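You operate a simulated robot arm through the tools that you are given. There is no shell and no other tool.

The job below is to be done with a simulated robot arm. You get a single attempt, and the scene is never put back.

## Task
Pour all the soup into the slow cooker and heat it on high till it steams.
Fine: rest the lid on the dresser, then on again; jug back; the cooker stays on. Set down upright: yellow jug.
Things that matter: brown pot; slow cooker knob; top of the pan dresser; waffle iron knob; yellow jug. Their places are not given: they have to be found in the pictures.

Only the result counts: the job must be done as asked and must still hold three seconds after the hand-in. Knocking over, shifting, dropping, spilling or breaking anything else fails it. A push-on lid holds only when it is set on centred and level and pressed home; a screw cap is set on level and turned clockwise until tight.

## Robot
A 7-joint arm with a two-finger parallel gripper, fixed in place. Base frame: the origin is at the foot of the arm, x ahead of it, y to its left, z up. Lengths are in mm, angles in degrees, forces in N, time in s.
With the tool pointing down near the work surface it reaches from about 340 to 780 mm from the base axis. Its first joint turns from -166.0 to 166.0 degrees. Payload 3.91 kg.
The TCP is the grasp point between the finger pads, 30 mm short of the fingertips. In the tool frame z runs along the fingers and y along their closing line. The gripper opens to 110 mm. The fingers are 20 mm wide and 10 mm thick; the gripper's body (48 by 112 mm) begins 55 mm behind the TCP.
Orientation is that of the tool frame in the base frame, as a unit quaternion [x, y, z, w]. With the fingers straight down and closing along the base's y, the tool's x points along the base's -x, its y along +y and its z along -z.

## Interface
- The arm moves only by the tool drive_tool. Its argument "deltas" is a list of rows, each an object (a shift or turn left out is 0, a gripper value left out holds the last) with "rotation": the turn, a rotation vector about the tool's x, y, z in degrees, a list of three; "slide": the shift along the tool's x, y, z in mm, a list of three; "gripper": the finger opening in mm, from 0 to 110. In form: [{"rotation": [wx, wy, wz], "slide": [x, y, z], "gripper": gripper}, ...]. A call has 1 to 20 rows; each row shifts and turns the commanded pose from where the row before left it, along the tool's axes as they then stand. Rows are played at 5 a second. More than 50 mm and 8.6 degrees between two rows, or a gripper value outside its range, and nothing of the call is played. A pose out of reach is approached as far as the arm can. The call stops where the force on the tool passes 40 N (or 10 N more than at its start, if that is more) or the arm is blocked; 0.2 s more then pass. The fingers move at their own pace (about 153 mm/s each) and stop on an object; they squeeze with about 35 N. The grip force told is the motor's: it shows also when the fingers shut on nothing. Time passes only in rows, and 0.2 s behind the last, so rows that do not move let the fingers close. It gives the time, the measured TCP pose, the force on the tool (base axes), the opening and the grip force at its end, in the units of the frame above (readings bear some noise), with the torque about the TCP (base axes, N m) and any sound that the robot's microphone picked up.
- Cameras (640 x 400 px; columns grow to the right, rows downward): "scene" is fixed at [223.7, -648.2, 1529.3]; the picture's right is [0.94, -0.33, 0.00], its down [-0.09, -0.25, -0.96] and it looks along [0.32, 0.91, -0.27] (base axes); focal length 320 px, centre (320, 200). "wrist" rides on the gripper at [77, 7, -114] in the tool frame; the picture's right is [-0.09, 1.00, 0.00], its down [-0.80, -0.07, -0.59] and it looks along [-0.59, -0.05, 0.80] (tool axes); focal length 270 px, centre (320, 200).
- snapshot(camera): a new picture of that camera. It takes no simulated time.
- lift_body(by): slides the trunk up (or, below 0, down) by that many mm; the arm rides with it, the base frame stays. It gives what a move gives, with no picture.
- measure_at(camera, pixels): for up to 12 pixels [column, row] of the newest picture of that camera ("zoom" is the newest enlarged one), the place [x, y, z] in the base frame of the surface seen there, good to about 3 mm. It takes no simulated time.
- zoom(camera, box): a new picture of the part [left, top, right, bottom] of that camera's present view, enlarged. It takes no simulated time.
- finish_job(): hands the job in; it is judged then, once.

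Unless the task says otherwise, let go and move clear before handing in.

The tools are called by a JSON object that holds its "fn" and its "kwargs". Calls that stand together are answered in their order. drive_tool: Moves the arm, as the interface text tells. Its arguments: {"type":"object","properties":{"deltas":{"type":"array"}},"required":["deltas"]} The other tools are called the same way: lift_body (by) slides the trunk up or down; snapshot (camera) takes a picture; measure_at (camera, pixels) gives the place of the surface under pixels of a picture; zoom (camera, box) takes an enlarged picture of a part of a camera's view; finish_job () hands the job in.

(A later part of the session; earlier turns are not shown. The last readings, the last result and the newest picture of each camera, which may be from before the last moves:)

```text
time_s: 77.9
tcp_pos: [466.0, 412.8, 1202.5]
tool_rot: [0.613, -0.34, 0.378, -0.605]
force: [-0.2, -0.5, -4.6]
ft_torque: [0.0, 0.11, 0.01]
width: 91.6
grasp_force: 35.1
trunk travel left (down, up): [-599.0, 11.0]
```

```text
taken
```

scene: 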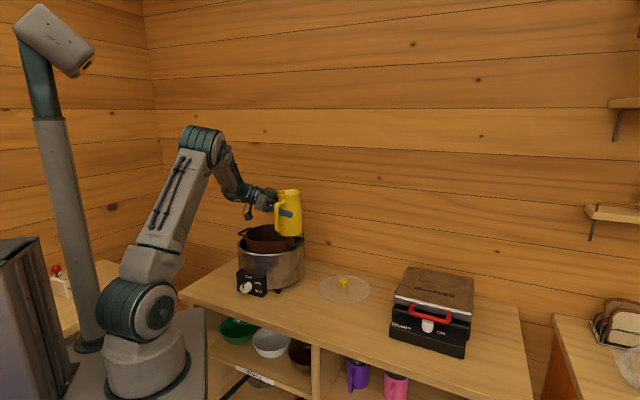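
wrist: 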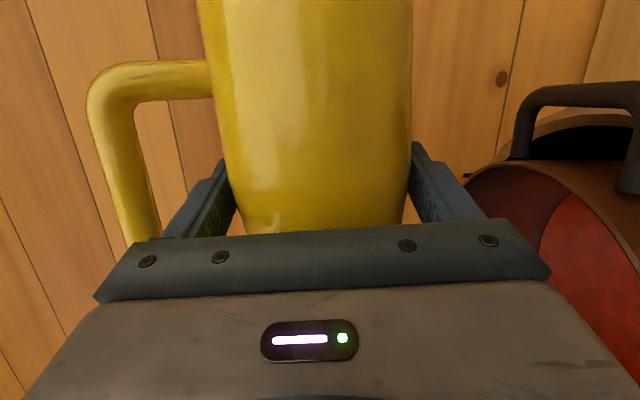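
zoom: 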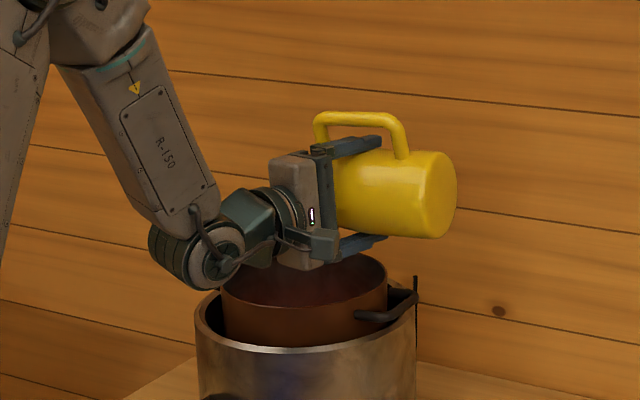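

Force is down to 4.6 N at 93°, so most of the soup is out. I'll go to about 114° and hold there to drain.

{"fn": "drive_tool", "kwargs": {"deltas": [{"rotation": [1.03, 0, -2.82]}, {"rotation": [0, 0, 0]}, {"rotation": [1.03, 0, -2.82]}, {"rotation": [0, 0, 0]}, {"rotation": [1.03, 0, -2.82]}, {"rotation": [0, 0, 0]}, {"rotation": [1.03, 0, -2.82]}, {"rotation": [0, 0, 0]}, {"rotation": [1.03, 0, -2.82]}, {"rotation": [0, 0, 0]}, {"rotation": [1.03, 0, -2.82]}, {"rotation": [0, 0, 0]}, {"rotation": [1.03, 0, -2.82]}, {"rotation": [0, 0, 0]}, {"rotation": [0, 0, 0]}, {"rotation": [0, 0, 0]}, {"rotation": [0, 0, 0]}, {"rotation": [0, 0, 0]}]}}

{"fn": "zoom", "kwargs": {"camera": "scene", "box": [210, 150, 340, 270]}}

{"fn": "snapshot", "kwargs": {"camera": "wrist"}}

```text
time_s: 81.7
tcp_pos: [466.9, 412.7, 1202.2]
tool_rot: [0.623, -0.206, 0.495, -0.57]
force: [0.7, 0.9, -4.8]
ft_torque: [0.02, 0.07, 0.01]
width: 91.0
grasp_force: 34.7
trunk travel left (down, up): [-599.0, 11.0]
```

```text
3.33 times, centred on (275, 210) of scene
```

zoom: 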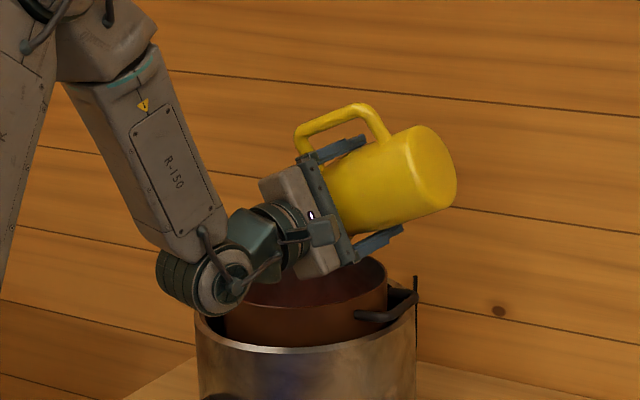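

```text
taken
```

wrist: 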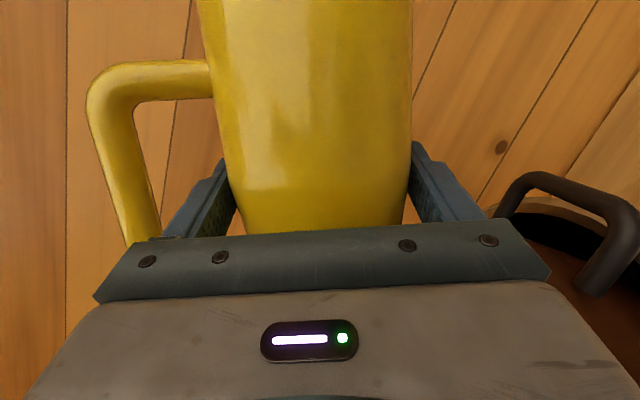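

The force is steady at 4.8 N at 114°, so the jug looks empty. I'll tilt a bit further to 123° and wait two seconds for the last drops.

{"fn": "drive_tool", "kwargs": {"deltas": [{"rotation": [1.03, 0, -2.82]}, {"rotation": [1.03, 0, -2.82]}, {"rotation": [1.03, 0, -2.82]}, {"rotation": [0, 0, 0]}, {"rotation": [0, 0, 0]}, {"rotation": [0, 0, 0]}, {"rotation": [0, 0, 0]}, {"rotation": [0, 0, 0]}, {"rotation": [0, 0, 0]}, {"rotation": [0, 0, 0]}, {"rotation": [0, 0, 0]}, {"rotation": [0, 0, 0]}, {"rotation": [0, 0, 0]}]}}

{"fn": "snapshot", "kwargs": {"camera": "scene"}}

```text
time_s: 84.5
tcp_pos: [465.2, 413.2, 1202.2]
tool_rot: [0.621, -0.146, 0.542, -0.547]
force: [-0.2, -0.2, -4.6]
ft_torque: [0.01, 0.08, 0.03]
width: 91.0
grasp_force: 35.1
trunk travel left (down, up): [-599.0, 11.0]
```

```text
taken
```

scene: 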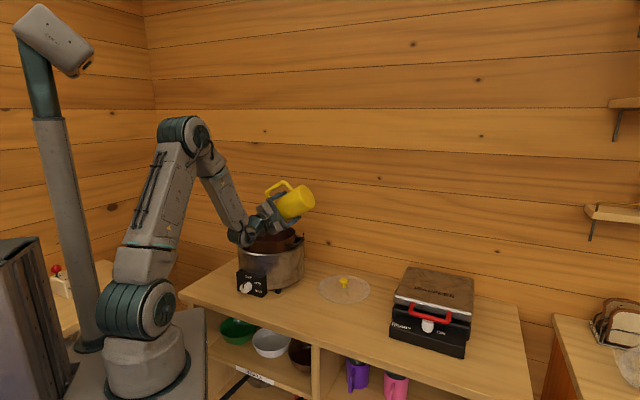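

4.6 N again, so the jug is empty. I'll roll it back upright over the pot.

{"fn": "drive_tool", "kwargs": {"deltas": [{"rotation": [-2.475, 0, 6.8]}, {"rotation": [-2.475, 0, 6.8]}, {"rotation": [-2.475, 0, 6.8]}, {"rotation": [-2.475, 0, 6.8]}, {"rotation": [-2.475, 0, 6.8]}, {"rotation": [-2.475, 0, 6.8]}, {"rotation": [-2.475, 0, 6.8]}, {"rotation": [-2.475, 0, 6.8]}, {"rotation": [-2.475, 0, 6.8]}, {"rotation": [-2.475, 0, 6.8]}, {"rotation": [-2.475, 0, 6.8]}, {"rotation": [-2.475, 0, 6.8]}, {"rotation": [-2.475, 0, 6.8]}, {"rotation": [-2.475, 0, 6.8]}, {"rotation": [-2.475, 0, 6.8]}, {"rotation": [-2.475, 0, 6.8]}, {"rotation": [-2.475, 0, 6.8]}, {"rotation": [0, 0, 0]}]}}

{"fn": "zoom", "kwargs": {"camera": "scene", "box": [210, 150, 340, 270]}}

```text
time_s: 88.3
tcp_pos: [466.0, 413.4, 1201.9]
tool_rot: [-0.339, 0.746, 0.237, 0.522]
force: [-0.9, -0.2, -4.5]
ft_torque: [-0.01, 0.02, 0.01]
width: 91.2
grasp_force: 34.6
trunk travel left (down, up): [-599.0, 11.0]
```

```text
3.33 times, centred on (275, 210) of scene
```

zoom: 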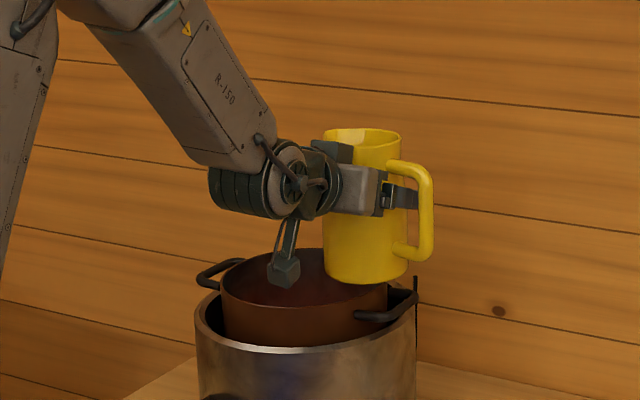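

The jug is upright again. I'll turn it back 74° and carry it to its original place above (581,147.5).

{"fn": "drive_tool", "kwargs": {"deltas": [{"rotation": [3.5, 0, 1.27]}, {"rotation": [6.95, 0, 2.53]}, {"rotation": [6.95, 0, 2.53]}, {"rotation": [6.95, 0, 2.53]}, {"rotation": [6.95, 0, 2.53]}, {"rotation": [6.95, 0, 2.53]}, {"rotation": [6.95, 0, 2.53]}, {"rotation": [6.95, 0, 2.53]}, {"rotation": [6.95, 0, 2.53]}, {"rotation": [6.95, 0, 2.53]}, {"rotation": [3.5, 0, 1.27]}, {"rotation": [0, 0, 0]}]}}

{"fn": "drive_tool", "kwargs": {"deltas": [{"slide": [-3.66, -9.64, 10.05]}, {"slide": [-7.33, -19.29, 20.1]}, {"slide": [-7.33, -19.29, 20.1]}, {"slide": [-7.33, -19.29, 20.1]}, {"slide": [-7.33, -19.29, 20.1]}, {"slide": [-7.33, -19.29, 20.1]}, {"slide": [-7.33, -19.29, 20.1]}, {"slide": [-7.33, -19.29, 20.1]}, {"slide": [-7.33, -19.29, 20.1]}, {"slide": [-7.33, -19.29, 20.1]}, {"slide": [-3.66, -9.64, 10.05]}, {"slide": [0, 0, 0]}]}}

{"fn": "snapshot", "kwargs": {"camera": "scene"}}

```text
time_s: 90.9
tcp_pos: [466.8, 414.0, 1202.5]
tool_rot: [0.178, 0.8, -0.125, 0.56]
force: [-0.4, 0.2, -4.5]
ft_torque: [0.05, -0.01, 0.0]
width: 91.2
grasp_force: 35.2
trunk travel left (down, up): [-599.0, 11.0]
```

```text
time_s: 93.5
tcp_pos: [578.9, 147.1, 1201.9]
tool_rot: [0.177, 0.8, -0.124, 0.56]
force: [0.4, 0.0, -4.9]
ft_torque: [0.02, 0.01, 0.01]
width: 91.3
grasp_force: 35.3
trunk travel left (down, up): [-599.0, 11.0]
```

```text
taken
```

scene: 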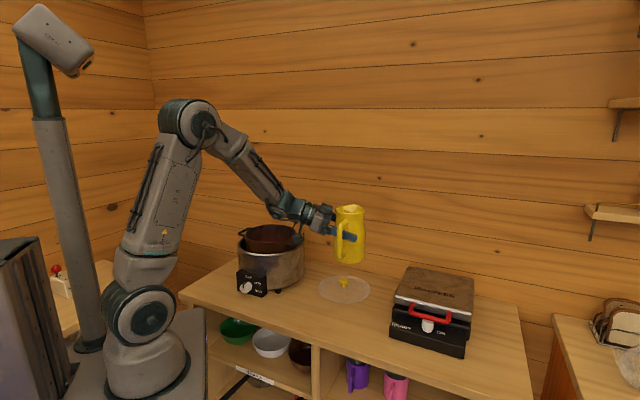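

The jug is above its old spot at (579,147). I'll lower the trunk 200 mm, leaving about 10 mm to go.

{"fn": "lift_body", "kwargs": {"by": -200}}

{"fn": "zoom", "kwargs": {"camera": "scene", "box": [290, 240, 390, 340]}}

```text
time_s: 95.7
tcp_pos: [577.5, 147.5, 1002.4]
tool_rot: [0.177, 0.8, -0.125, 0.56]
force: [0.2, -0.5, -6.0]
ft_torque: [0.04, 0.01, 0.02]
width: 91.6
grasp_force: 34.8
trunk travel left (down, up): [-399.0, 211.0]
```

```text
4.00 times, centred on (340, 290) of scene
```

zoom: 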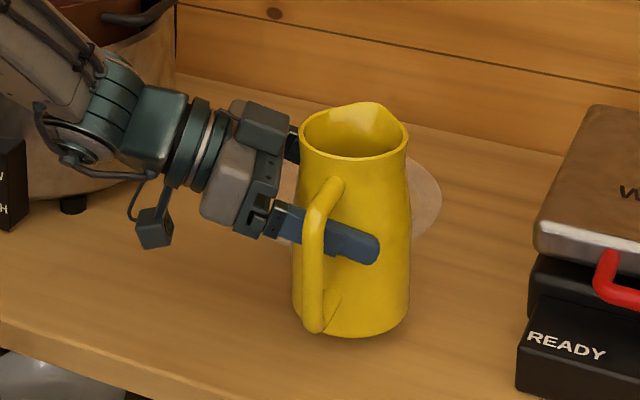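

The jug hangs about 10 mm above its spot. I'll lower in small steps until the force turns.

{"fn": "drive_tool", "kwargs": {"deltas": [{"slide": [2.82, 0, 1.03]}, {"slide": [2.82, 0, 1.03]}, {"slide": [1.88, 0, 0.68]}, {"slide": [0.94, 0, 0.34]}, {"slide": [0, 0, 0]}]}}

```text
time_s: 96.9
tcp_pos: [579.5, 147.8, 993.8]
tool_rot: [0.177, 0.8, -0.125, 0.56]
force: [-0.1, 1.1, -6.6]
ft_torque: [0.03, 0.03, 0.0]
width: 91.3
grasp_force: 35.5
trunk travel left (down, up): [-399.0, 211.0]
```

{"fn": "drive_tool", "kwargs": {"deltas": [{"slide": [0.94, 0, 0.34]}, {"slide": [0.94, 0, 0.34]}, {"slide": [0.47, 0, 0.17]}, {"slide": [0, 0, 0]}]}}

```text
time_s: 97.9
tcp_pos: [578.0, 147.4, 991.6]
tool_rot: [0.177, 0.8, -0.124, 0.56]
force: [-0.7, -0.6, 0.4]
ft_torque: [0.18, 0.2, -0.01]
width: 91.4
grasp_force: 35.1
trunk travel left (down, up): [-399.0, 211.0]
```

The load transferred (force from -5 to +0.4 N) at the same height as at pick-up. I'll ease down a touch more, open, and back straight out along the finger line.

{"fn": "drive_tool", "kwargs": {"deltas": [{"slide": [0.47, 0, 0.17]}, {"slide": [0, 0, 0], "gripper": 96}, {"gripper": 106}, {"gripper": 106}, {"slide": [0, 0, 0]}]}}

{"fn": "snapshot", "kwargs": {"camera": "wrist"}}

{"fn": "zoom", "kwargs": {"camera": "scene", "box": [290, 240, 390, 340]}}

```text
time_s: 99.1
tcp_pos: [579.0, 147.4, 990.6]
tool_rot: [0.178, 0.799, -0.125, 0.56]
force: [-0.2, -0.5, -0.1]
ft_torque: [-0.02, -0.03, 0.02]
width: 105.8
grasp_force: 0.0
trunk travel left (down, up): [-399.0, 211.0]
```

```text
taken
```

wrist: 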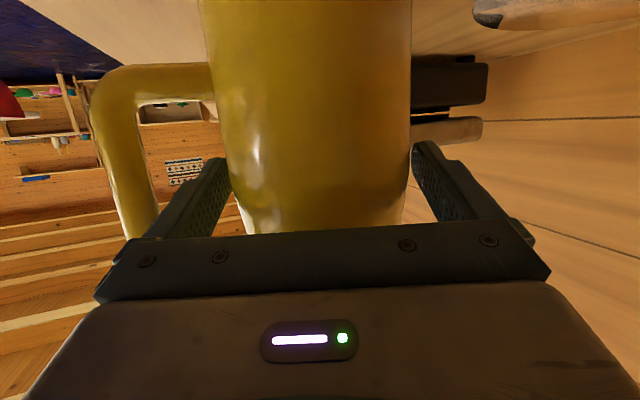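

```text
4.00 times, centred on (340, 290) of scene
```

zoom: 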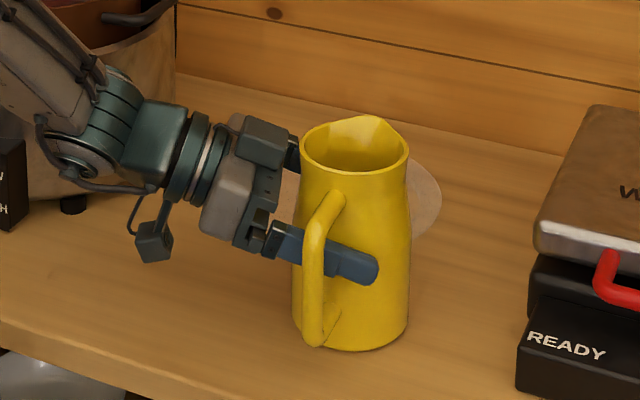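

The jug stands upright on its own and both fingers are clear. I'll back out along the finger line in small steps, then rise with the trunk.

{"fn": "drive_tool", "kwargs": {"deltas": [{"slide": [0, 0, -6]}, {"slide": [0, 0, -12]}, {"slide": [0, 0, -20]}, {"slide": [0, 0, -25]}, {"slide": [0, 0, -25]}, {"slide": [0, 0, -25]}, {"slide": [0, 0, -15]}, {"slide": [0, 0, 0]}]}}

{"fn": "snapshot", "kwargs": {"camera": "scene"}}

{"fn": "snapshot", "kwargs": {"camera": "wrist"}}

```text
time_s: 100.9
tcp_pos: [471.2, 198.3, 1034.8]
tool_rot: [0.178, 0.8, -0.125, 0.56]
force: [0.1, 0.6, -0.4]
ft_torque: [0.05, -0.03, 0.0]
width: 105.9
grasp_force: 0.1
trunk travel left (down, up): [-399.0, 211.0]
```

```text
taken
```

scene: 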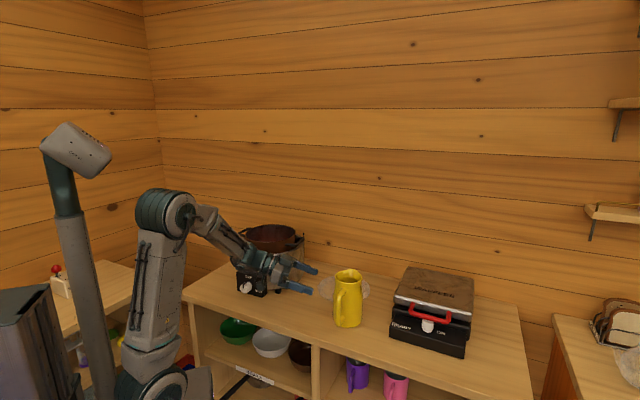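

```text
taken
```

wrist: 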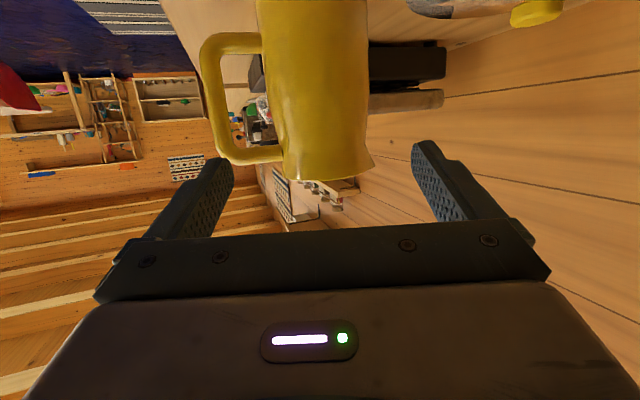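

The jug is back at its starting pixel (347,298), upright and untouched. Next I'll raise the trunk and bring the tool back to pointing down for the lid.

{"fn": "lift_body", "kwargs": {"by": 176}}

{"fn": "drive_tool", "kwargs": {"deltas": [{"rotation": [0, 7, 0], "gripper": 60}, {"rotation": [0, 7, 0]}, {"rotation": [0, 7, 0]}, {"rotation": [0, 7, 0]}, {"rotation": [0, 7, 0]}, {"rotation": [0, 7, 0]}, {"rotation": [0, 7, 0]}, {"rotation": [0, 7, 0]}, {"rotation": [0, 7, 0]}, {"rotation": [0, 7, 0]}, {"rotation": [0, 0, -8.1]}, {"rotation": [0, 0, -8.1]}, {"rotation": [0, 0, -8.1]}, {"rotation": [0, 0, -8.1]}, {"rotation": [0, 0, -8.1]}, {"rotation": [0, 0, -8.1]}, {"rotation": [0, 0, -8.1]}, {"rotation": [0, 0, -8.1]}, {"rotation": [0, 0, -8.1]}, {"rotation": [0, 0, 0]}]}}

```text
time_s: 102.9
tcp_pos: [471.0, 199.1, 1211.1]
tool_rot: [0.177, 0.8, -0.124, 0.56]
force: [-0.1, 0.0, 0.1]
ft_torque: [0.01, 0.02, 0.01]
width: 106.1
grasp_force: 0.0
trunk travel left (down, up): [-575.0, 35.0]
```

```text
time_s: 107.1
tcp_pos: [470.8, 199.3, 1211.5]
tool_rot: [-0.407, 0.914, 0.001, -0.001]
force: [-0.2, 0.1, -0.4]
ft_torque: [0.01, 0.01, -0.01]
width: 60.2
grasp_force: 0.2
trunk travel left (down, up): [-575.0, 35.0]
```

The tool is straight down at yaw 48° again. I'll move over the lid at (643.5,303.7) to look.

{"fn": "drive_tool", "kwargs": {"deltas": [{"slide": [-32.2, -9.75, 13.5]}, {"slide": [-32.2, -9.75, 13.5]}, {"slide": [-32.2, -9.75, 13.5]}, {"slide": [-32.2, -9.75, 13.5]}, {"slide": [-32.2, -9.75, 13.5]}, {"slide": [-32.2, -9.75, 13.5]}, {"slide": [0, 0, 0]}]}}

{"fn": "snapshot", "kwargs": {"camera": "wrist"}}

{"fn": "snapshot", "kwargs": {"camera": "scene"}}

```text
time_s: 108.7
tcp_pos: [643.2, 302.1, 1130.6]
tool_rot: [-0.405, 0.914, 0.0, 0.001]
force: [-0.2, 0.8, -0.4]
ft_torque: [0.0, 0.01, 0.0]
width: 59.9
grasp_force: 0.0
trunk travel left (down, up): [-575.0, 35.0]
```

```text
taken
```

wrist: 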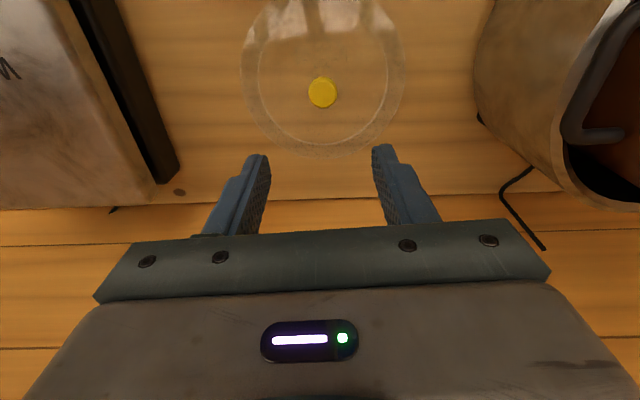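

```text
taken
```

scene: 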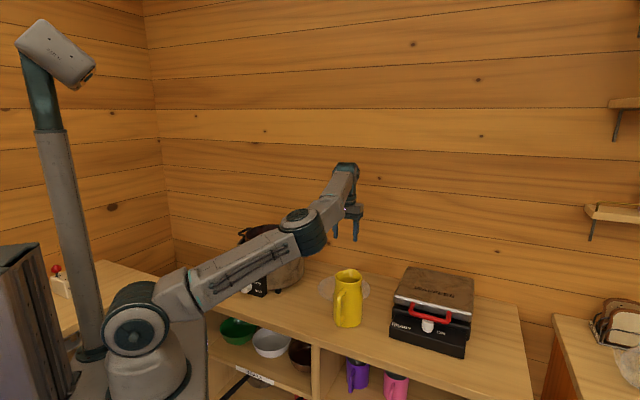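

The lid's knob is at wrist (322,92), but the arm has taken a lower-elbow posture this time. I'll measure the elbow and links to be sure they stay clear of jug and pot.

{"fn": "measure_at", "kwargs": {"camera": "scene", "pixels": [[300, 250], [315, 245], [290, 225], [240, 275], [200, 290], [330, 205], [270, 265], [165, 290], [345, 175], [355, 215], [310, 215], [325, 225]]}}

{"fn": "measure_at", "kwargs": {"camera": "wrist", "pixels": [[322, 92], [309, 92], [335, 92], [322, 78], [322, 106], [242, 72], [404, 72]]}}

```text
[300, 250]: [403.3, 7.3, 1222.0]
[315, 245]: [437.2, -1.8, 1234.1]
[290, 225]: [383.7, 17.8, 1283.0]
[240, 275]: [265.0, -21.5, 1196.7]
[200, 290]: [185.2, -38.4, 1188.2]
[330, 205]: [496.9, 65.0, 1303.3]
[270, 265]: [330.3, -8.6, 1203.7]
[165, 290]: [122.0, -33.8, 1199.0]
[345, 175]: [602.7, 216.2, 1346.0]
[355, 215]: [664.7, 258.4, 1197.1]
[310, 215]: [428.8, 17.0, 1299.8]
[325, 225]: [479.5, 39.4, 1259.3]
```

```text
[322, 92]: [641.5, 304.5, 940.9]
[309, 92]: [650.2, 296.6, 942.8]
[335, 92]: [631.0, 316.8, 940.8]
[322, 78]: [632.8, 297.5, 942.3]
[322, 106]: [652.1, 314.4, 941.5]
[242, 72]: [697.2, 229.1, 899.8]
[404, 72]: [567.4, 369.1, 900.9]
```

The lid is where I left it (knob about (641.5,306) by the same view as before), and all arm links are above z≈1190. I'll descend part way and re-check the link over the jug.

{"fn": "drive_tool", "kwargs": {"deltas": [{"slide": [-2.2, 0.95, 20]}, {"slide": [0, 0, 30]}, {"slide": [0, 0, 30]}, {"slide": [0, 0, 20]}, {"slide": [0, 0, 0]}]}}

{"fn": "snapshot", "kwargs": {"camera": "scene"}}

{"fn": "snapshot", "kwargs": {"camera": "wrist"}}

```text
time_s: 109.9
tcp_pos: [644.6, 305.0, 1030.9]
tool_rot: [-0.406, 0.914, 0.001, 0.0]
force: [0.6, -0.3, -0.3]
ft_torque: [-0.01, 0.05, 0.01]
width: 60.1
grasp_force: 0.0
trunk travel left (down, up): [-575.0, 35.0]
```

```text
taken
```

scene: 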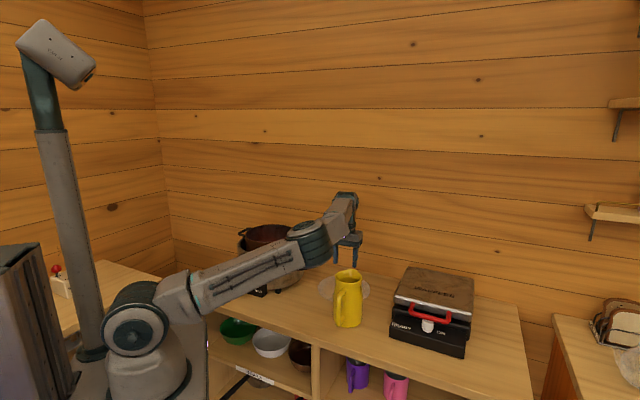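

```text
taken
```

wrist: 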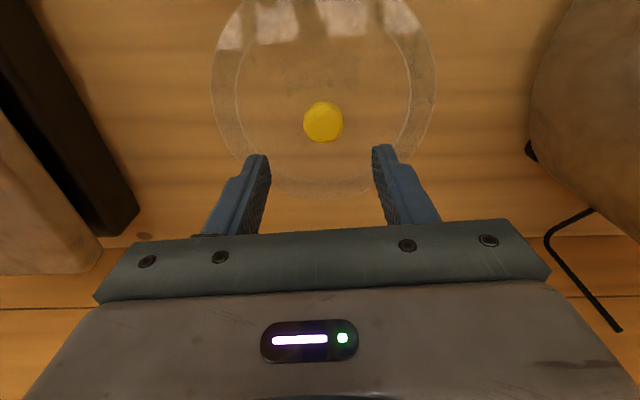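

{"fn": "measure_at", "kwargs": {"camera": "scene", "pixels": [[310, 265], [325, 255], [335, 245], [340, 235], [315, 240], [300, 262], [285, 280], [345, 225], [335, 215], [350, 200], [320, 262], [347, 262]]}}

{"fn": "measure_at", "kwargs": {"camera": "wrist", "pixels": [[323, 122], [304, 122], [343, 122], [323, 103], [323, 141], [214, 90], [434, 90], [320, 195]]}}

{"fn": "zoom", "kwargs": {"camera": "scene", "box": [260, 180, 400, 340]}}

```text
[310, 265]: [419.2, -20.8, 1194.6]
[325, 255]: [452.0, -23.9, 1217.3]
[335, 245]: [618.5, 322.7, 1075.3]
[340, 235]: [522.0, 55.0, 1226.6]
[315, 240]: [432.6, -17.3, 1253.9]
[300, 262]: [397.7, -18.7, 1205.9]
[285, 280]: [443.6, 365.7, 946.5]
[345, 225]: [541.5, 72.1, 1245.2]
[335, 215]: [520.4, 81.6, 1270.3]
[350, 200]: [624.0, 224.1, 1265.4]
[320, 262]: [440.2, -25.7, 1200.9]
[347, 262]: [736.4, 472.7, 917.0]
```

```text
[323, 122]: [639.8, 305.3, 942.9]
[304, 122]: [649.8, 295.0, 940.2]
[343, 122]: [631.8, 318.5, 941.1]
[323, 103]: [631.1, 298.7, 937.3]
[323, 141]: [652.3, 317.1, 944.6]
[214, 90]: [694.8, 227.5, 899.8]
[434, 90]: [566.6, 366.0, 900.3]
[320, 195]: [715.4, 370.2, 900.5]
```

```text
2.50 times, centred on (330, 260) of scene
```

zoom: 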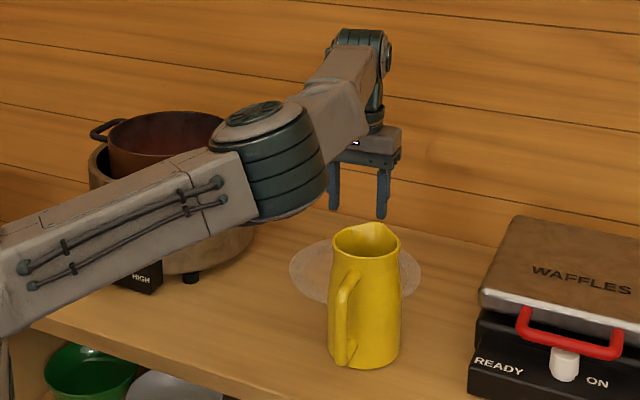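

The links stay above z≈1190, well clear of the jug. The knob is 2 mm toward +y of the finger centre (column 323), so I'll shift 2 mm and lower to z≈950, the same hold height as before.

{"fn": "drive_tool", "kwargs": {"deltas": [{"slide": [0, 2, 25]}, {"slide": [0, 0, 25]}, {"slide": [0, 0, 18]}, {"slide": [0, 0, 9]}, {"slide": [0, 0, 3.5]}, {"slide": [0, 0, 0]}]}}

{"fn": "snapshot", "kwargs": {"camera": "wrist"}}

{"fn": "zoom", "kwargs": {"camera": "scene", "box": [260, 180, 400, 340]}}

```text
time_s: 111.3
tcp_pos: [642.7, 305.6, 949.7]
tool_rot: [-0.406, 0.914, 0.001, 0.0]
force: [-0.4, -0.2, -0.2]
ft_torque: [-0.01, 0.05, -0.01]
width: 59.9
grasp_force: 0.0
trunk travel left (down, up): [-575.0, 35.0]
```

```text
taken
```

wrist: 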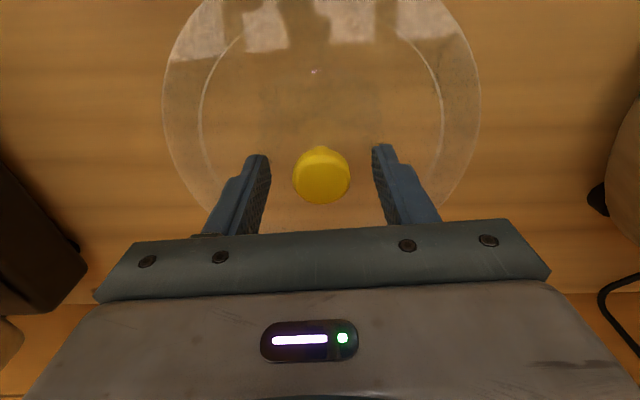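

```text
2.50 times, centred on (330, 260) of scene
```

zoom: 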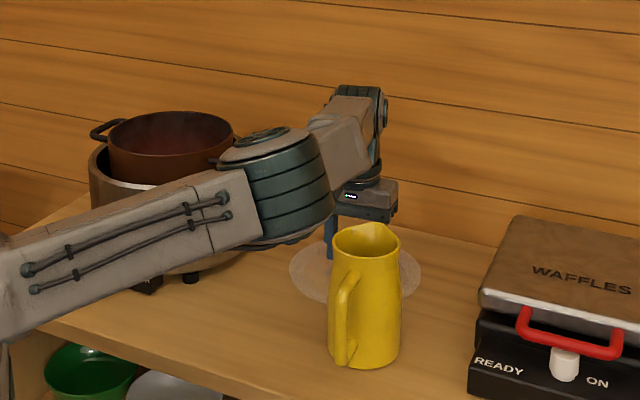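

The knob sits at wrist (321,175), matching the first hold. Closing and lifting gently.

{"fn": "drive_tool", "kwargs": {"deltas": [{"gripper": 40}, {"gripper": 20}, {"gripper": 20}, {"gripper": 20}, {"slide": [0, 0, -4]}, {"slide": [0, 0, -8]}, {"slide": [0, 0, -15]}, {"slide": [0, 0, -20]}, {"slide": [0, 0, 0]}]}}

{"fn": "snapshot", "kwargs": {"camera": "wrist"}}

```text
time_s: 113.3
tcp_pos: [642.4, 306.9, 996.6]
tool_rot: [-0.406, 0.914, 0.0, 0.0]
force: [0.7, -1.1, -2.8]
ft_torque: [0.0, 0.01, -0.02]
width: 31.3
grasp_force: 34.5
trunk travel left (down, up): [-575.0, 35.0]
```

```text
taken
```

wrist: 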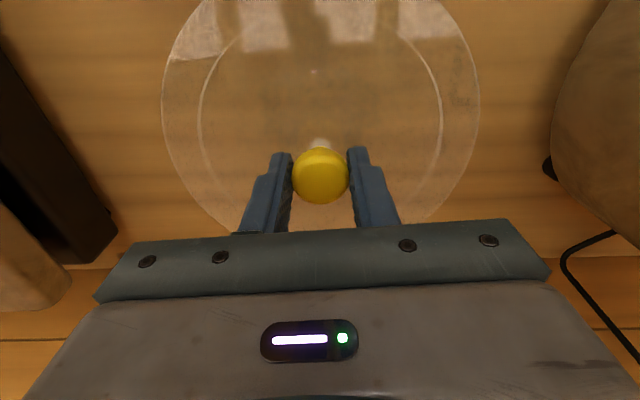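

The lid is held level (0.31 kg), knob at the same image spot as the first hold. I'll raise it to z≈1166 and carry it back over the pot.

{"fn": "drive_tool", "kwargs": {"deltas": [{"slide": [0, 0, -30]}, {"slide": [0, 0, -35]}, {"slide": [0, 0, -35]}, {"slide": [0, 0, -35]}, {"slide": [0, 0, -35]}, {"slide": [0, 0, 0]}]}}

{"fn": "drive_tool", "kwargs": {"deltas": [{"slide": [0.9, 13.2, 0]}, {"slide": [1.76, 26.16, 0]}, {"slide": [1.76, 26.16, 0]}, {"slide": [1.76, 26.16, 0]}, {"slide": [1.76, 26.16, 0]}, {"slide": [1.76, 26.16, 0]}, {"slide": [1.76, 26.16, 0]}, {"slide": [1.76, 26.16, 0]}, {"slide": [1.76, 26.16, 0]}, {"slide": [1.76, 26.16, 0]}, {"slide": [1.76, 26.16, 0]}, {"slide": [0.9, 13.2, 0]}, {"slide": [0, 0, 0]}, {"slide": [0, 0, 0]}]}}

{"fn": "snapshot", "kwargs": {"camera": "wrist"}}

{"fn": "snapshot", "kwargs": {"camera": "scene"}}

```text
time_s: 114.7
tcp_pos: [643.3, 305.8, 1143.1]
tool_rot: [-0.405, 0.914, 0.0, -0.001]
force: [0.9, 0.6, -2.8]
ft_torque: [-0.02, 0.03, 0.02]
width: 31.1
grasp_force: 35.1
out of reach, approached as far as the arm can: row 5
trunk travel left (down, up): [-575.0, 35.0]
```

```text
time_s: 117.7
tcp_pos: [415.1, 484.9, 1141.7]
tool_rot: [-0.407, 0.913, 0.0, 0.001]
force: [0.9, -0.2, -3.4]
ft_torque: [0.01, 0.0, -0.03]
width: 31.2
grasp_force: 35.3
trunk travel left (down, up): [-575.0, 35.0]
```

```text
taken
```

wrist: 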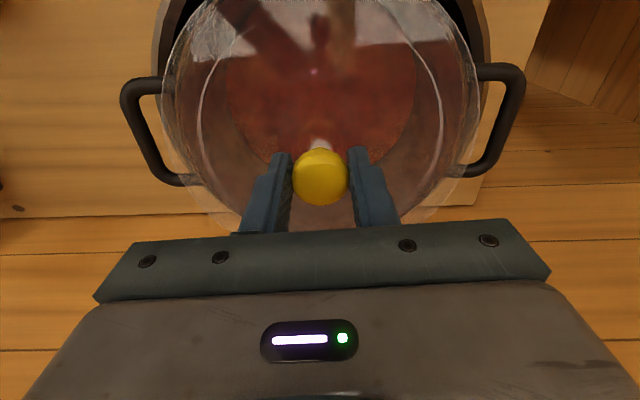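

```text
taken
```

scene: 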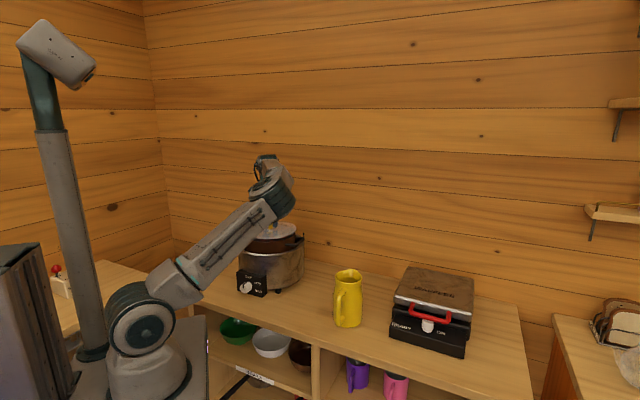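

The rise was cut short at z 1143 by reach, so the lid crossed only about 7 mm over the rim. Forces stayed normal, but I'll check the pot hasn't shifted by measuring its handles and rim.

{"fn": "measure_at", "kwargs": {"camera": "wrist", "pixels": [[130, 100], [517, 100], [150, 82], [490, 70], [165, 182], [480, 172], [470, 100], [163, 100]]}}

{"fn": "zoom", "kwargs": {"camera": "scene", "box": [220, 210, 320, 310]}}

```text
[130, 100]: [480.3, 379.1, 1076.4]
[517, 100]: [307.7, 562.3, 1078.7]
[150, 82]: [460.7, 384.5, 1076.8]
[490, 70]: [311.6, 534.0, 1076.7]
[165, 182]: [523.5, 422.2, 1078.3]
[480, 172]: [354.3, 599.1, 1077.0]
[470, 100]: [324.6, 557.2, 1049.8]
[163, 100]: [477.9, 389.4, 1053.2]
```

```text
4.00 times, centred on (270, 260) of scene
```

zoom: 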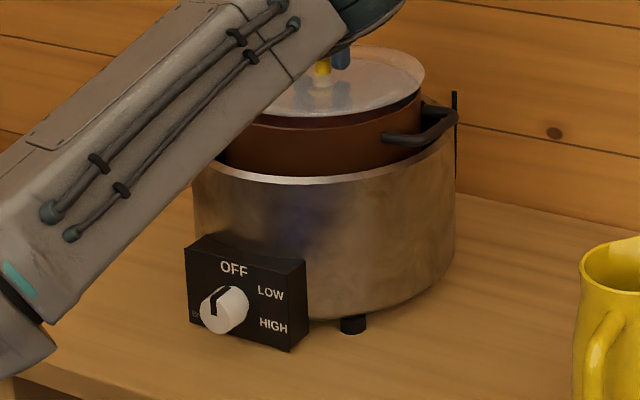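

The pot and its handles are unmoved (handle midpoints average to about (413,485)). I'll measure the lid's rim in hand to check that it is centred over the pot.

{"fn": "zoom", "kwargs": {"camera": "wrist", "box": [110, 0, 530, 240]}}

{"fn": "measure_at", "kwargs": {"camera": "wrist", "pixels": [[168, 80], [167, 100], [172, 130], [180, 155], [472, 80], [473, 100], [468, 130], [458, 155], [205, 15], [435, 15], [235, 222], [415, 215]]}}

```text
1.52 times, centred on (320, 120) of wrist
```

zoom: 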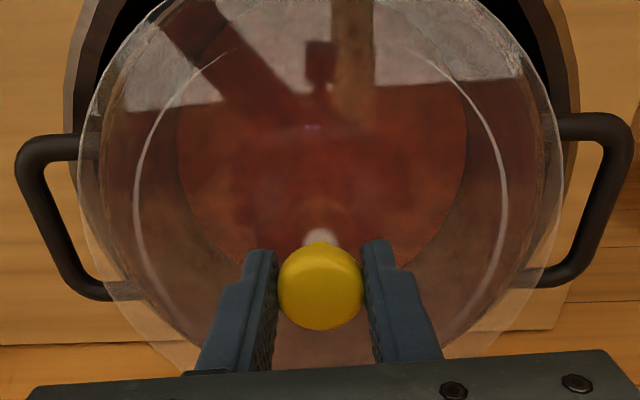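

```text
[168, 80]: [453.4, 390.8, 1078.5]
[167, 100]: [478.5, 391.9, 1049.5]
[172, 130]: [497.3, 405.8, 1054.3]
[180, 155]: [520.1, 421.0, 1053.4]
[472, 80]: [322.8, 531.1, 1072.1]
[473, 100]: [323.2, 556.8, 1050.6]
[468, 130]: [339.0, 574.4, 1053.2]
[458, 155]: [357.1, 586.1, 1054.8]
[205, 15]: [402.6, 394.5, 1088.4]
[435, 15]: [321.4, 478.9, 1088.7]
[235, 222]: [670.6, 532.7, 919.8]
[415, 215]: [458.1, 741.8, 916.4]
```

Left–right the lid and pot rim are symmetric (zoom edges 78/563 against 100/545). The knob sits about 1–2 mm differently along the finger-width direction, so I'll correct by 1.2 mm and lower to the seat.

{"fn": "drive_tool", "kwargs": {"deltas": [{"slide": [1.2, 0, 3]}, {"slide": [0, 0, 3]}, {"slide": [0, 0, 2]}, {"slide": [0, 0, 1.5]}, {"slide": [0, 0, 0]}]}}

{"fn": "zoom", "kwargs": {"camera": "scene", "box": [220, 190, 320, 280]}}

```text
time_s: 118.9
tcp_pos: [413.8, 483.5, 1136.0]
tool_rot: [-0.406, 0.914, 0.0, 0.001]
force: [1.5, 1.9, 7.8]
ft_torque: [0.36, -0.83, 0.18]
width: 31.3
grasp_force: 34.9
trunk travel left (down, up): [-575.0, 35.0]
```

```text
4.44 times, centred on (270, 235) of scene
```

zoom: 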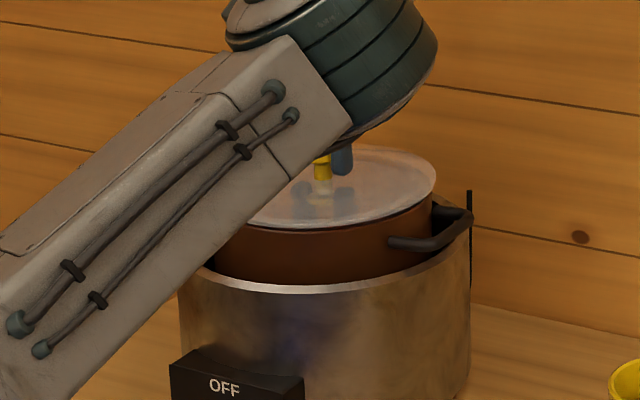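

The lid touched 5 mm early: +7.8 N with torque (0.36,-0.83), meaning its edge at about azimuth 24° caught the rim. I'll lift 4 mm, shift 2 mm the opposite way and try again gently.

{"fn": "drive_tool", "kwargs": {"deltas": [{"slide": [0, 0, -4]}, {"slide": [1.8, 0.8, 0]}, {"slide": [0, 0, 3]}, {"slide": [0, 0, 0]}]}}

```text
time_s: 119.9
tcp_pos: [413.0, 482.8, 1135.7]
tool_rot: [-0.406, 0.914, -0.001, 0.001]
force: [0.5, 0.3, -3.9]
ft_torque: [-0.03, 0.02, -0.01]
width: 30.9
grasp_force: 35.3
trunk travel left (down, up): [-575.0, 35.0]
```

No contact now at this height (force -3.9, torque near zero). Lowering in 1.5 mm steps.

{"fn": "drive_tool", "kwargs": {"deltas": [{"slide": [0, 0, 1.5]}, {"slide": [0, 0, 0]}]}}

{"fn": "drive_tool", "kwargs": {"deltas": [{"slide": [0, 0, 1.5]}, {"slide": [0, 0, 0]}]}}

```text
time_s: 120.5
tcp_pos: [413.6, 482.6, 1133.5]
tool_rot: [-0.406, 0.914, 0.0, 0.0]
force: [-0.5, 0.3, -3.4]
ft_torque: [0.01, 0.02, 0.03]
width: 31.2
grasp_force: 35.5
trunk travel left (down, up): [-575.0, 35.0]
```

```text
time_s: 121.1
tcp_pos: [413.7, 483.6, 1132.1]
tool_rot: [-0.406, 0.914, 0.0, 0.0]
force: [0.1, 0.4, -2.4]
ft_torque: [0.0, -0.01, 0.01]
width: 31.4
grasp_force: 34.6
trunk travel left (down, up): [-575.0, 35.0]
```

It is passing below the earlier catch height with no side load. Continuing down.

{"fn": "drive_tool", "kwargs": {"deltas": [{"slide": [0, 0, 1.2]}, {"slide": [0, 0, 0]}]}}

{"fn": "drive_tool", "kwargs": {"deltas": [{"slide": [0, 0, 1.2]}, {"slide": [0, 0, 0]}]}}

```text
time_s: 121.7
tcp_pos: [414.2, 483.1, 1131.5]
tool_rot: [-0.406, 0.914, 0.0, 0.0]
force: [1.3, 0.1, 0.4]
ft_torque: [0.09, 0.27, 0.07]
width: 31.1
grasp_force: 35.0
trunk travel left (down, up): [-575.0, 35.0]
```

```text
time_s: 122.3
tcp_pos: [413.4, 482.2, 1130.4]
tool_rot: [-0.406, 0.914, 0.001, 0.0]
force: [3.2, -0.1, 8.1]
ft_torque: [-0.65, 0.63, 0.11]
width: 31.2
grasp_force: 35.2
trunk travel left (down, up): [-575.0, 35.0]
```

Contact at z 1130.4, the original seated height (1130.7), with a slight near-side bias like the one on the dresser. I'll release the knob, back up and inspect.

{"fn": "drive_tool", "kwargs": {"deltas": [{"slide": [0, 0, -1.5]}, {"slide": [0, 0, 0], "gripper": 40}, {"gripper": 60}, {"gripper": 60}, {"slide": [0, 0, -15]}, {"slide": [0, 0, -25]}, {"slide": [0, 0, 0]}]}}

{"fn": "zoom", "kwargs": {"camera": "scene", "box": [220, 190, 320, 280]}}

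{"fn": "snapshot", "kwargs": {"camera": "wrist"}}

```text
time_s: 123.9
tcp_pos: [414.1, 482.5, 1172.0]
tool_rot: [-0.406, 0.914, -0.001, 0.0]
force: [-0.3, 0.0, 0.5]
ft_torque: [0.03, 0.0, 0.02]
width: 59.9
grasp_force: 0.0
trunk travel left (down, up): [-575.0, 35.0]
```

```text
4.44 times, centred on (270, 235) of scene
```

zoom: 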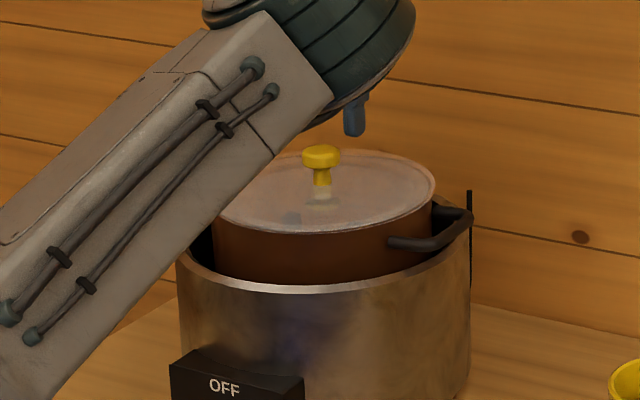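

```text
taken
```

wrist: 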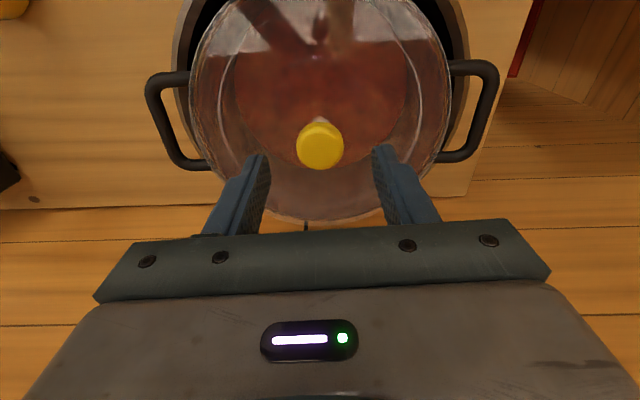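

The wrist view nearly matches the initial one (knob (320,146), rim 190–451). I'll zoom in on the lid's edge to check that it's seated and level.

{"fn": "zoom", "kwargs": {"camera": "scene", "box": [255, 215, 325, 265]}}

{"fn": "measure_at", "kwargs": {"camera": "zoom", "pixels": [[350, 75], [250, 185], [150, 190], [60, 165], [330, 175], [410, 140], [440, 110], [440, 85], [400, 60], [300, 40], [250, 30], [250, 10]]}}

{"fn": "zoom", "kwargs": {"camera": "wrist", "box": [140, 0, 500, 230]}}

```text
8.00 times, centred on (290, 240) of scene
```

zoom: 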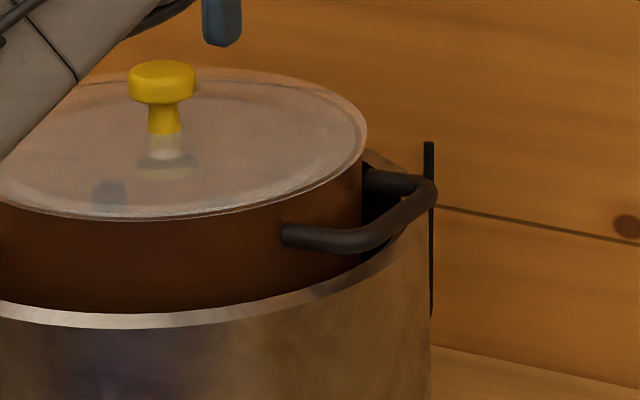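

```text
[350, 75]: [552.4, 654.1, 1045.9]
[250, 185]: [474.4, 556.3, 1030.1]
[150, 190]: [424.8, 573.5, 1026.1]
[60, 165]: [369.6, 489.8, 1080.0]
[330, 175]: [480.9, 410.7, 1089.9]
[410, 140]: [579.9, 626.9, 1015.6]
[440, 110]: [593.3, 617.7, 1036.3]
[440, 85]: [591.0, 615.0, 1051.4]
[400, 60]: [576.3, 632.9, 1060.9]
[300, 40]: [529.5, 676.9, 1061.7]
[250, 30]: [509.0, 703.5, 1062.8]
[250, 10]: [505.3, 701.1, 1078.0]
```

```text
1.74 times, centred on (320, 115) of wrist
```

zoom: 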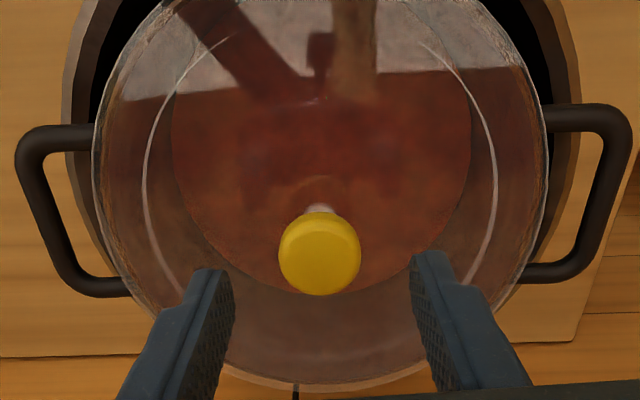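

The lid edge sits flush on the pot wall all along the visible side. To be sure it is home, I'll close the fingers and press lightly on top of the knob.

{"fn": "drive_tool", "kwargs": {"deltas": [{"slide": [2, 0, 0], "gripper": 0}, {"gripper": 0}, {"gripper": 0}, {"slide": [0, 0, 8]}, {"slide": [0, 0, 4]}, {"slide": [0, 0, 2]}, {"slide": [0, 0, 0]}]}}

```text
time_s: 125.5
tcp_pos: [411.5, 481.1, 1157.4]
tool_rot: [-0.406, 0.914, 0.001, 0.0]
force: [0.4, 0.2, -0.6]
ft_torque: [-0.01, -0.02, -0.01]
width: 0.0
grasp_force: 34.5
trunk travel left (down, up): [-575.0, 35.0]
```

{"fn": "drive_tool", "kwargs": {"deltas": [{"slide": [0, 0, 1.5]}, {"slide": [0, 0, 1.5]}, {"slide": [0, 0, 0]}]}}

```text
time_s: 126.3
tcp_pos: [412.1, 481.4, 1154.1]
tool_rot: [-0.406, 0.914, 0.0, 0.001]
force: [-0.5, -0.1, 0.4]
ft_torque: [-0.01, 0.02, 0.02]
width: 0.0
grasp_force: 35.5
trunk travel left (down, up): [-575.0, 35.0]
```

{"fn": "drive_tool", "kwargs": {"deltas": [{"slide": [0, 0, 1]}, {"slide": [0, 0, 1]}, {"slide": [0, 0, 0]}]}}

```text
time_s: 127.1
tcp_pos: [410.9, 482.2, 1154.8]
tool_rot: [-0.407, 0.914, 0.001, 0.001]
force: [2.9, 4.8, 14.2]
ft_torque: [0.1, -0.02, -0.01]
width: 0.0
grasp_force: 35.2
trunk travel left (down, up): [-575.0, 35.0]
```

Pressing gave 14 N at tip height about 1124, the knob's original height, so the lid is seated. One more small push, then I'll rise.

{"fn": "drive_tool", "kwargs": {"deltas": [{"slide": [0, 0, 0.8]}, {"slide": [0, 0, 0]}]}}

{"fn": "drive_tool", "kwargs": {"deltas": [{"slide": [0, 0, -4]}, {"slide": [0, 0, -20]}, {"slide": [0, 0, -35]}, {"slide": [0, 0, 0]}]}}

{"fn": "snapshot", "kwargs": {"camera": "wrist"}}

{"fn": "zoom", "kwargs": {"camera": "scene", "box": [220, 200, 320, 290]}}

```text
time_s: 127.7
tcp_pos: [410.7, 481.6, 1153.6]
tool_rot: [-0.406, 0.914, 0.001, 0.002]
force: [7.1, 9.2, 31.3]
ft_torque: [0.18, -0.09, 0.08]
width: 0.0
grasp_force: 34.3
trunk travel left (down, up): [-575.0, 35.0]
```

```text
time_s: 128.7
tcp_pos: [410.5, 482.0, 1212.6]
tool_rot: [-0.406, 0.914, 0.0, 0.0]
force: [0.2, -0.4, -0.2]
ft_torque: [-0.01, -0.01, 0.01]
width: 0.2
grasp_force: 35.1
trunk travel left (down, up): [-575.0, 35.0]
```

```text
taken
```

wrist: 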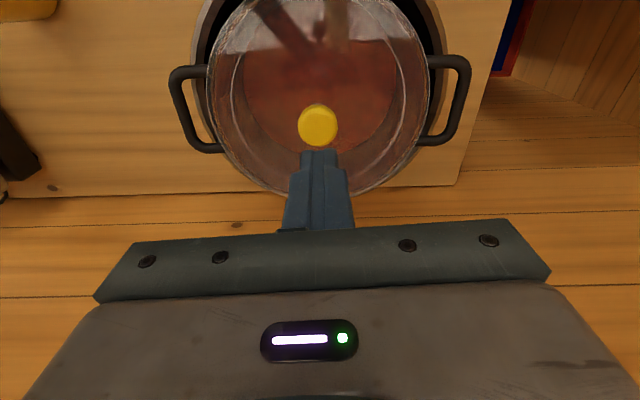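

```text
4.44 times, centred on (270, 245) of scene
```

zoom: 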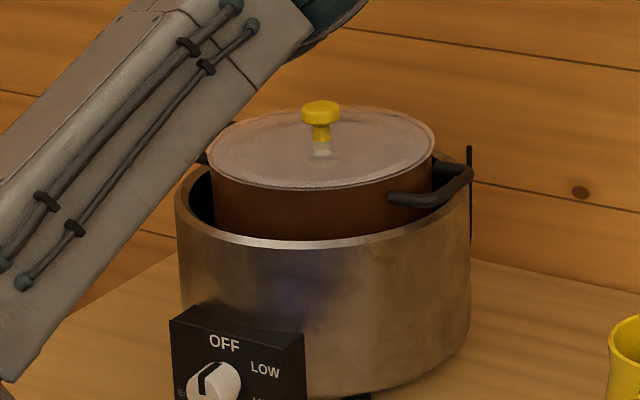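

The lid is on, flush and centred. Next is the dial: I'll zoom on it and measure the knob and labels to get its axis and the angle to HIGH.

{"fn": "zoom", "kwargs": {"camera": "scene", "box": [232, 262, 272, 302]}}

{"fn": "measure_at", "kwargs": {"camera": "zoom", "pixels": [[235, 265], [205, 255], [265, 280], [232, 230], [240, 310], [285, 152], [377, 213], [384, 293], [315, 245], [290, 205], [300, 290], [340, 260]]}}

{"fn": "measure_at", "kwargs": {"camera": "zoom", "pixels": [[165, 105], [415, 165], [175, 285], [420, 350], [255, 305], [215, 240], [265, 250], [200, 280], [340, 180], [330, 320], [185, 265], [240, 135]]}}

```text
10.00 times, centred on (252, 282) of scene
```

zoom: 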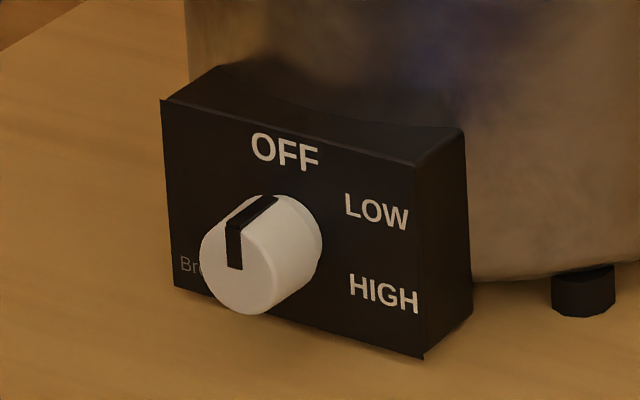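

```text
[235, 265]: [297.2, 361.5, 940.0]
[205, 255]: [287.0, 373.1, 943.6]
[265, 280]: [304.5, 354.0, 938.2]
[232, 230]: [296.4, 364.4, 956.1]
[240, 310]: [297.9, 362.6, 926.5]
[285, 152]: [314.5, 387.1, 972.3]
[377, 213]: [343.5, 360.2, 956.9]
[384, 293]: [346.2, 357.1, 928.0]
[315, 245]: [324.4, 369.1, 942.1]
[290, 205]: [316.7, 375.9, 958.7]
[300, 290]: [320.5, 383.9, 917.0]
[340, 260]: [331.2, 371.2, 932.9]
```

```text
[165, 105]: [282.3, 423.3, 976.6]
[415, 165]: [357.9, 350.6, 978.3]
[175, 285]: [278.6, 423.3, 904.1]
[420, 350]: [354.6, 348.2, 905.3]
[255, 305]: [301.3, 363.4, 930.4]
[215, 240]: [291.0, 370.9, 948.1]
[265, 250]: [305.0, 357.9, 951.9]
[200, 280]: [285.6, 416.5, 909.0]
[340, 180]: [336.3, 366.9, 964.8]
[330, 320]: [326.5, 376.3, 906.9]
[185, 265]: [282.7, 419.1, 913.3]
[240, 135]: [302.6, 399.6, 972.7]
```

The panel faces straight along -u (its face at u≈498). The knob axis is at v≈48, z≈941, radius about 15, cap front at u≈466. HIGH lies about 108° clockwise of OFF. I'll back off in front of the cooker and level the tool toward it.

{"fn": "drive_tool", "kwargs": {"deltas": [{"slide": [38.2, 1.5, 0], "gripper": 60}, {"slide": [38.2, 1.5, 0]}, {"slide": [38.2, 1.5, 0]}, {"slide": [38.2, 1.5, 0]}, {"slide": [38.2, 1.5, 0]}, {"rotation": [0, 0, 3]}, {"rotation": [0, -7.5, 0]}, {"rotation": [0, -7.5, 0]}, {"rotation": [0, -7.5, 0]}, {"rotation": [0, -7.5, 0]}, {"rotation": [0, -7.5, 0]}, {"rotation": [0, -7.5, 0]}, {"rotation": [0, -7.5, 0]}, {"rotation": [0, -7.5, 0]}, {"rotation": [0, -7.5, 0]}, {"rotation": [0, -7.5, 0]}, {"rotation": [0, -7.5, 0]}, {"rotation": [0, -7.5, 0]}, {"rotation": [0, 0, 0]}]}}

{"fn": "snapshot", "kwargs": {"camera": "scene"}}

```text
time_s: 132.7
tcp_pos: [293.5, 390.2, 1238.4]
tool_rot: [-0.27, 0.654, 0.27, 0.653]
force: [0.0, 0.3, 0.3]
ft_torque: [-0.01, 0.01, 0.0]
width: 60.2
grasp_force: 0.0
out of reach, approached as far as the arm can: row 15, 16, 17, 18
trunk travel left (down, up): [-575.0, 35.0]
```

```text
taken
```

scene: 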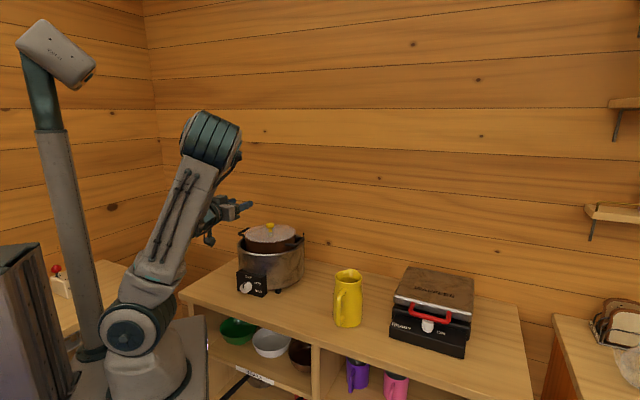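

The level orientation was reached but the position drifted to (293,390,1238), since the arm cannot fold that close at this height. I'll try it higher above the shoulder, where the wrist can come nearer, and lower with the trunk afterwards.

{"fn": "drive_tool", "kwargs": {"deltas": [{"slide": [-40, 0, 0]}, {"slide": [-40, 0, 0]}, {"slide": [-30, -10, 0]}, {"slide": [0, -10, -20]}, {"slide": [0, 0, -20]}, {"slide": [0, 0, -18]}, {"slide": [0, 0, 0]}]}}

{"fn": "snapshot", "kwargs": {"camera": "scene"}}

```text
time_s: 134.3
tcp_pos: [267.5, 336.0, 1349.7]
tool_rot: [-0.27, 0.654, 0.27, 0.654]
force: [0.8, 0.5, 0.1]
ft_torque: [-0.02, -0.04, -0.02]
width: 59.9
grasp_force: 0.0
trunk travel left (down, up): [-575.0, 35.0]
```

```text
taken
```

scene: 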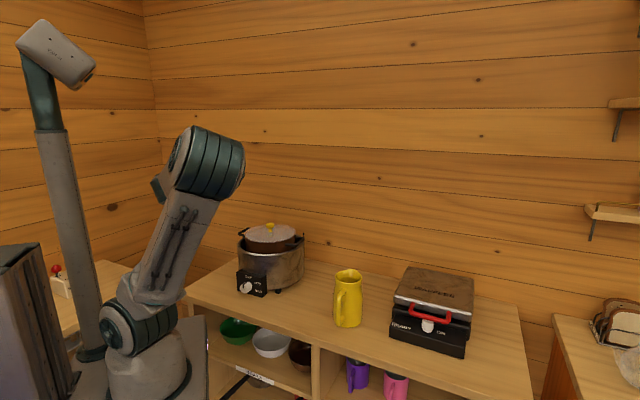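

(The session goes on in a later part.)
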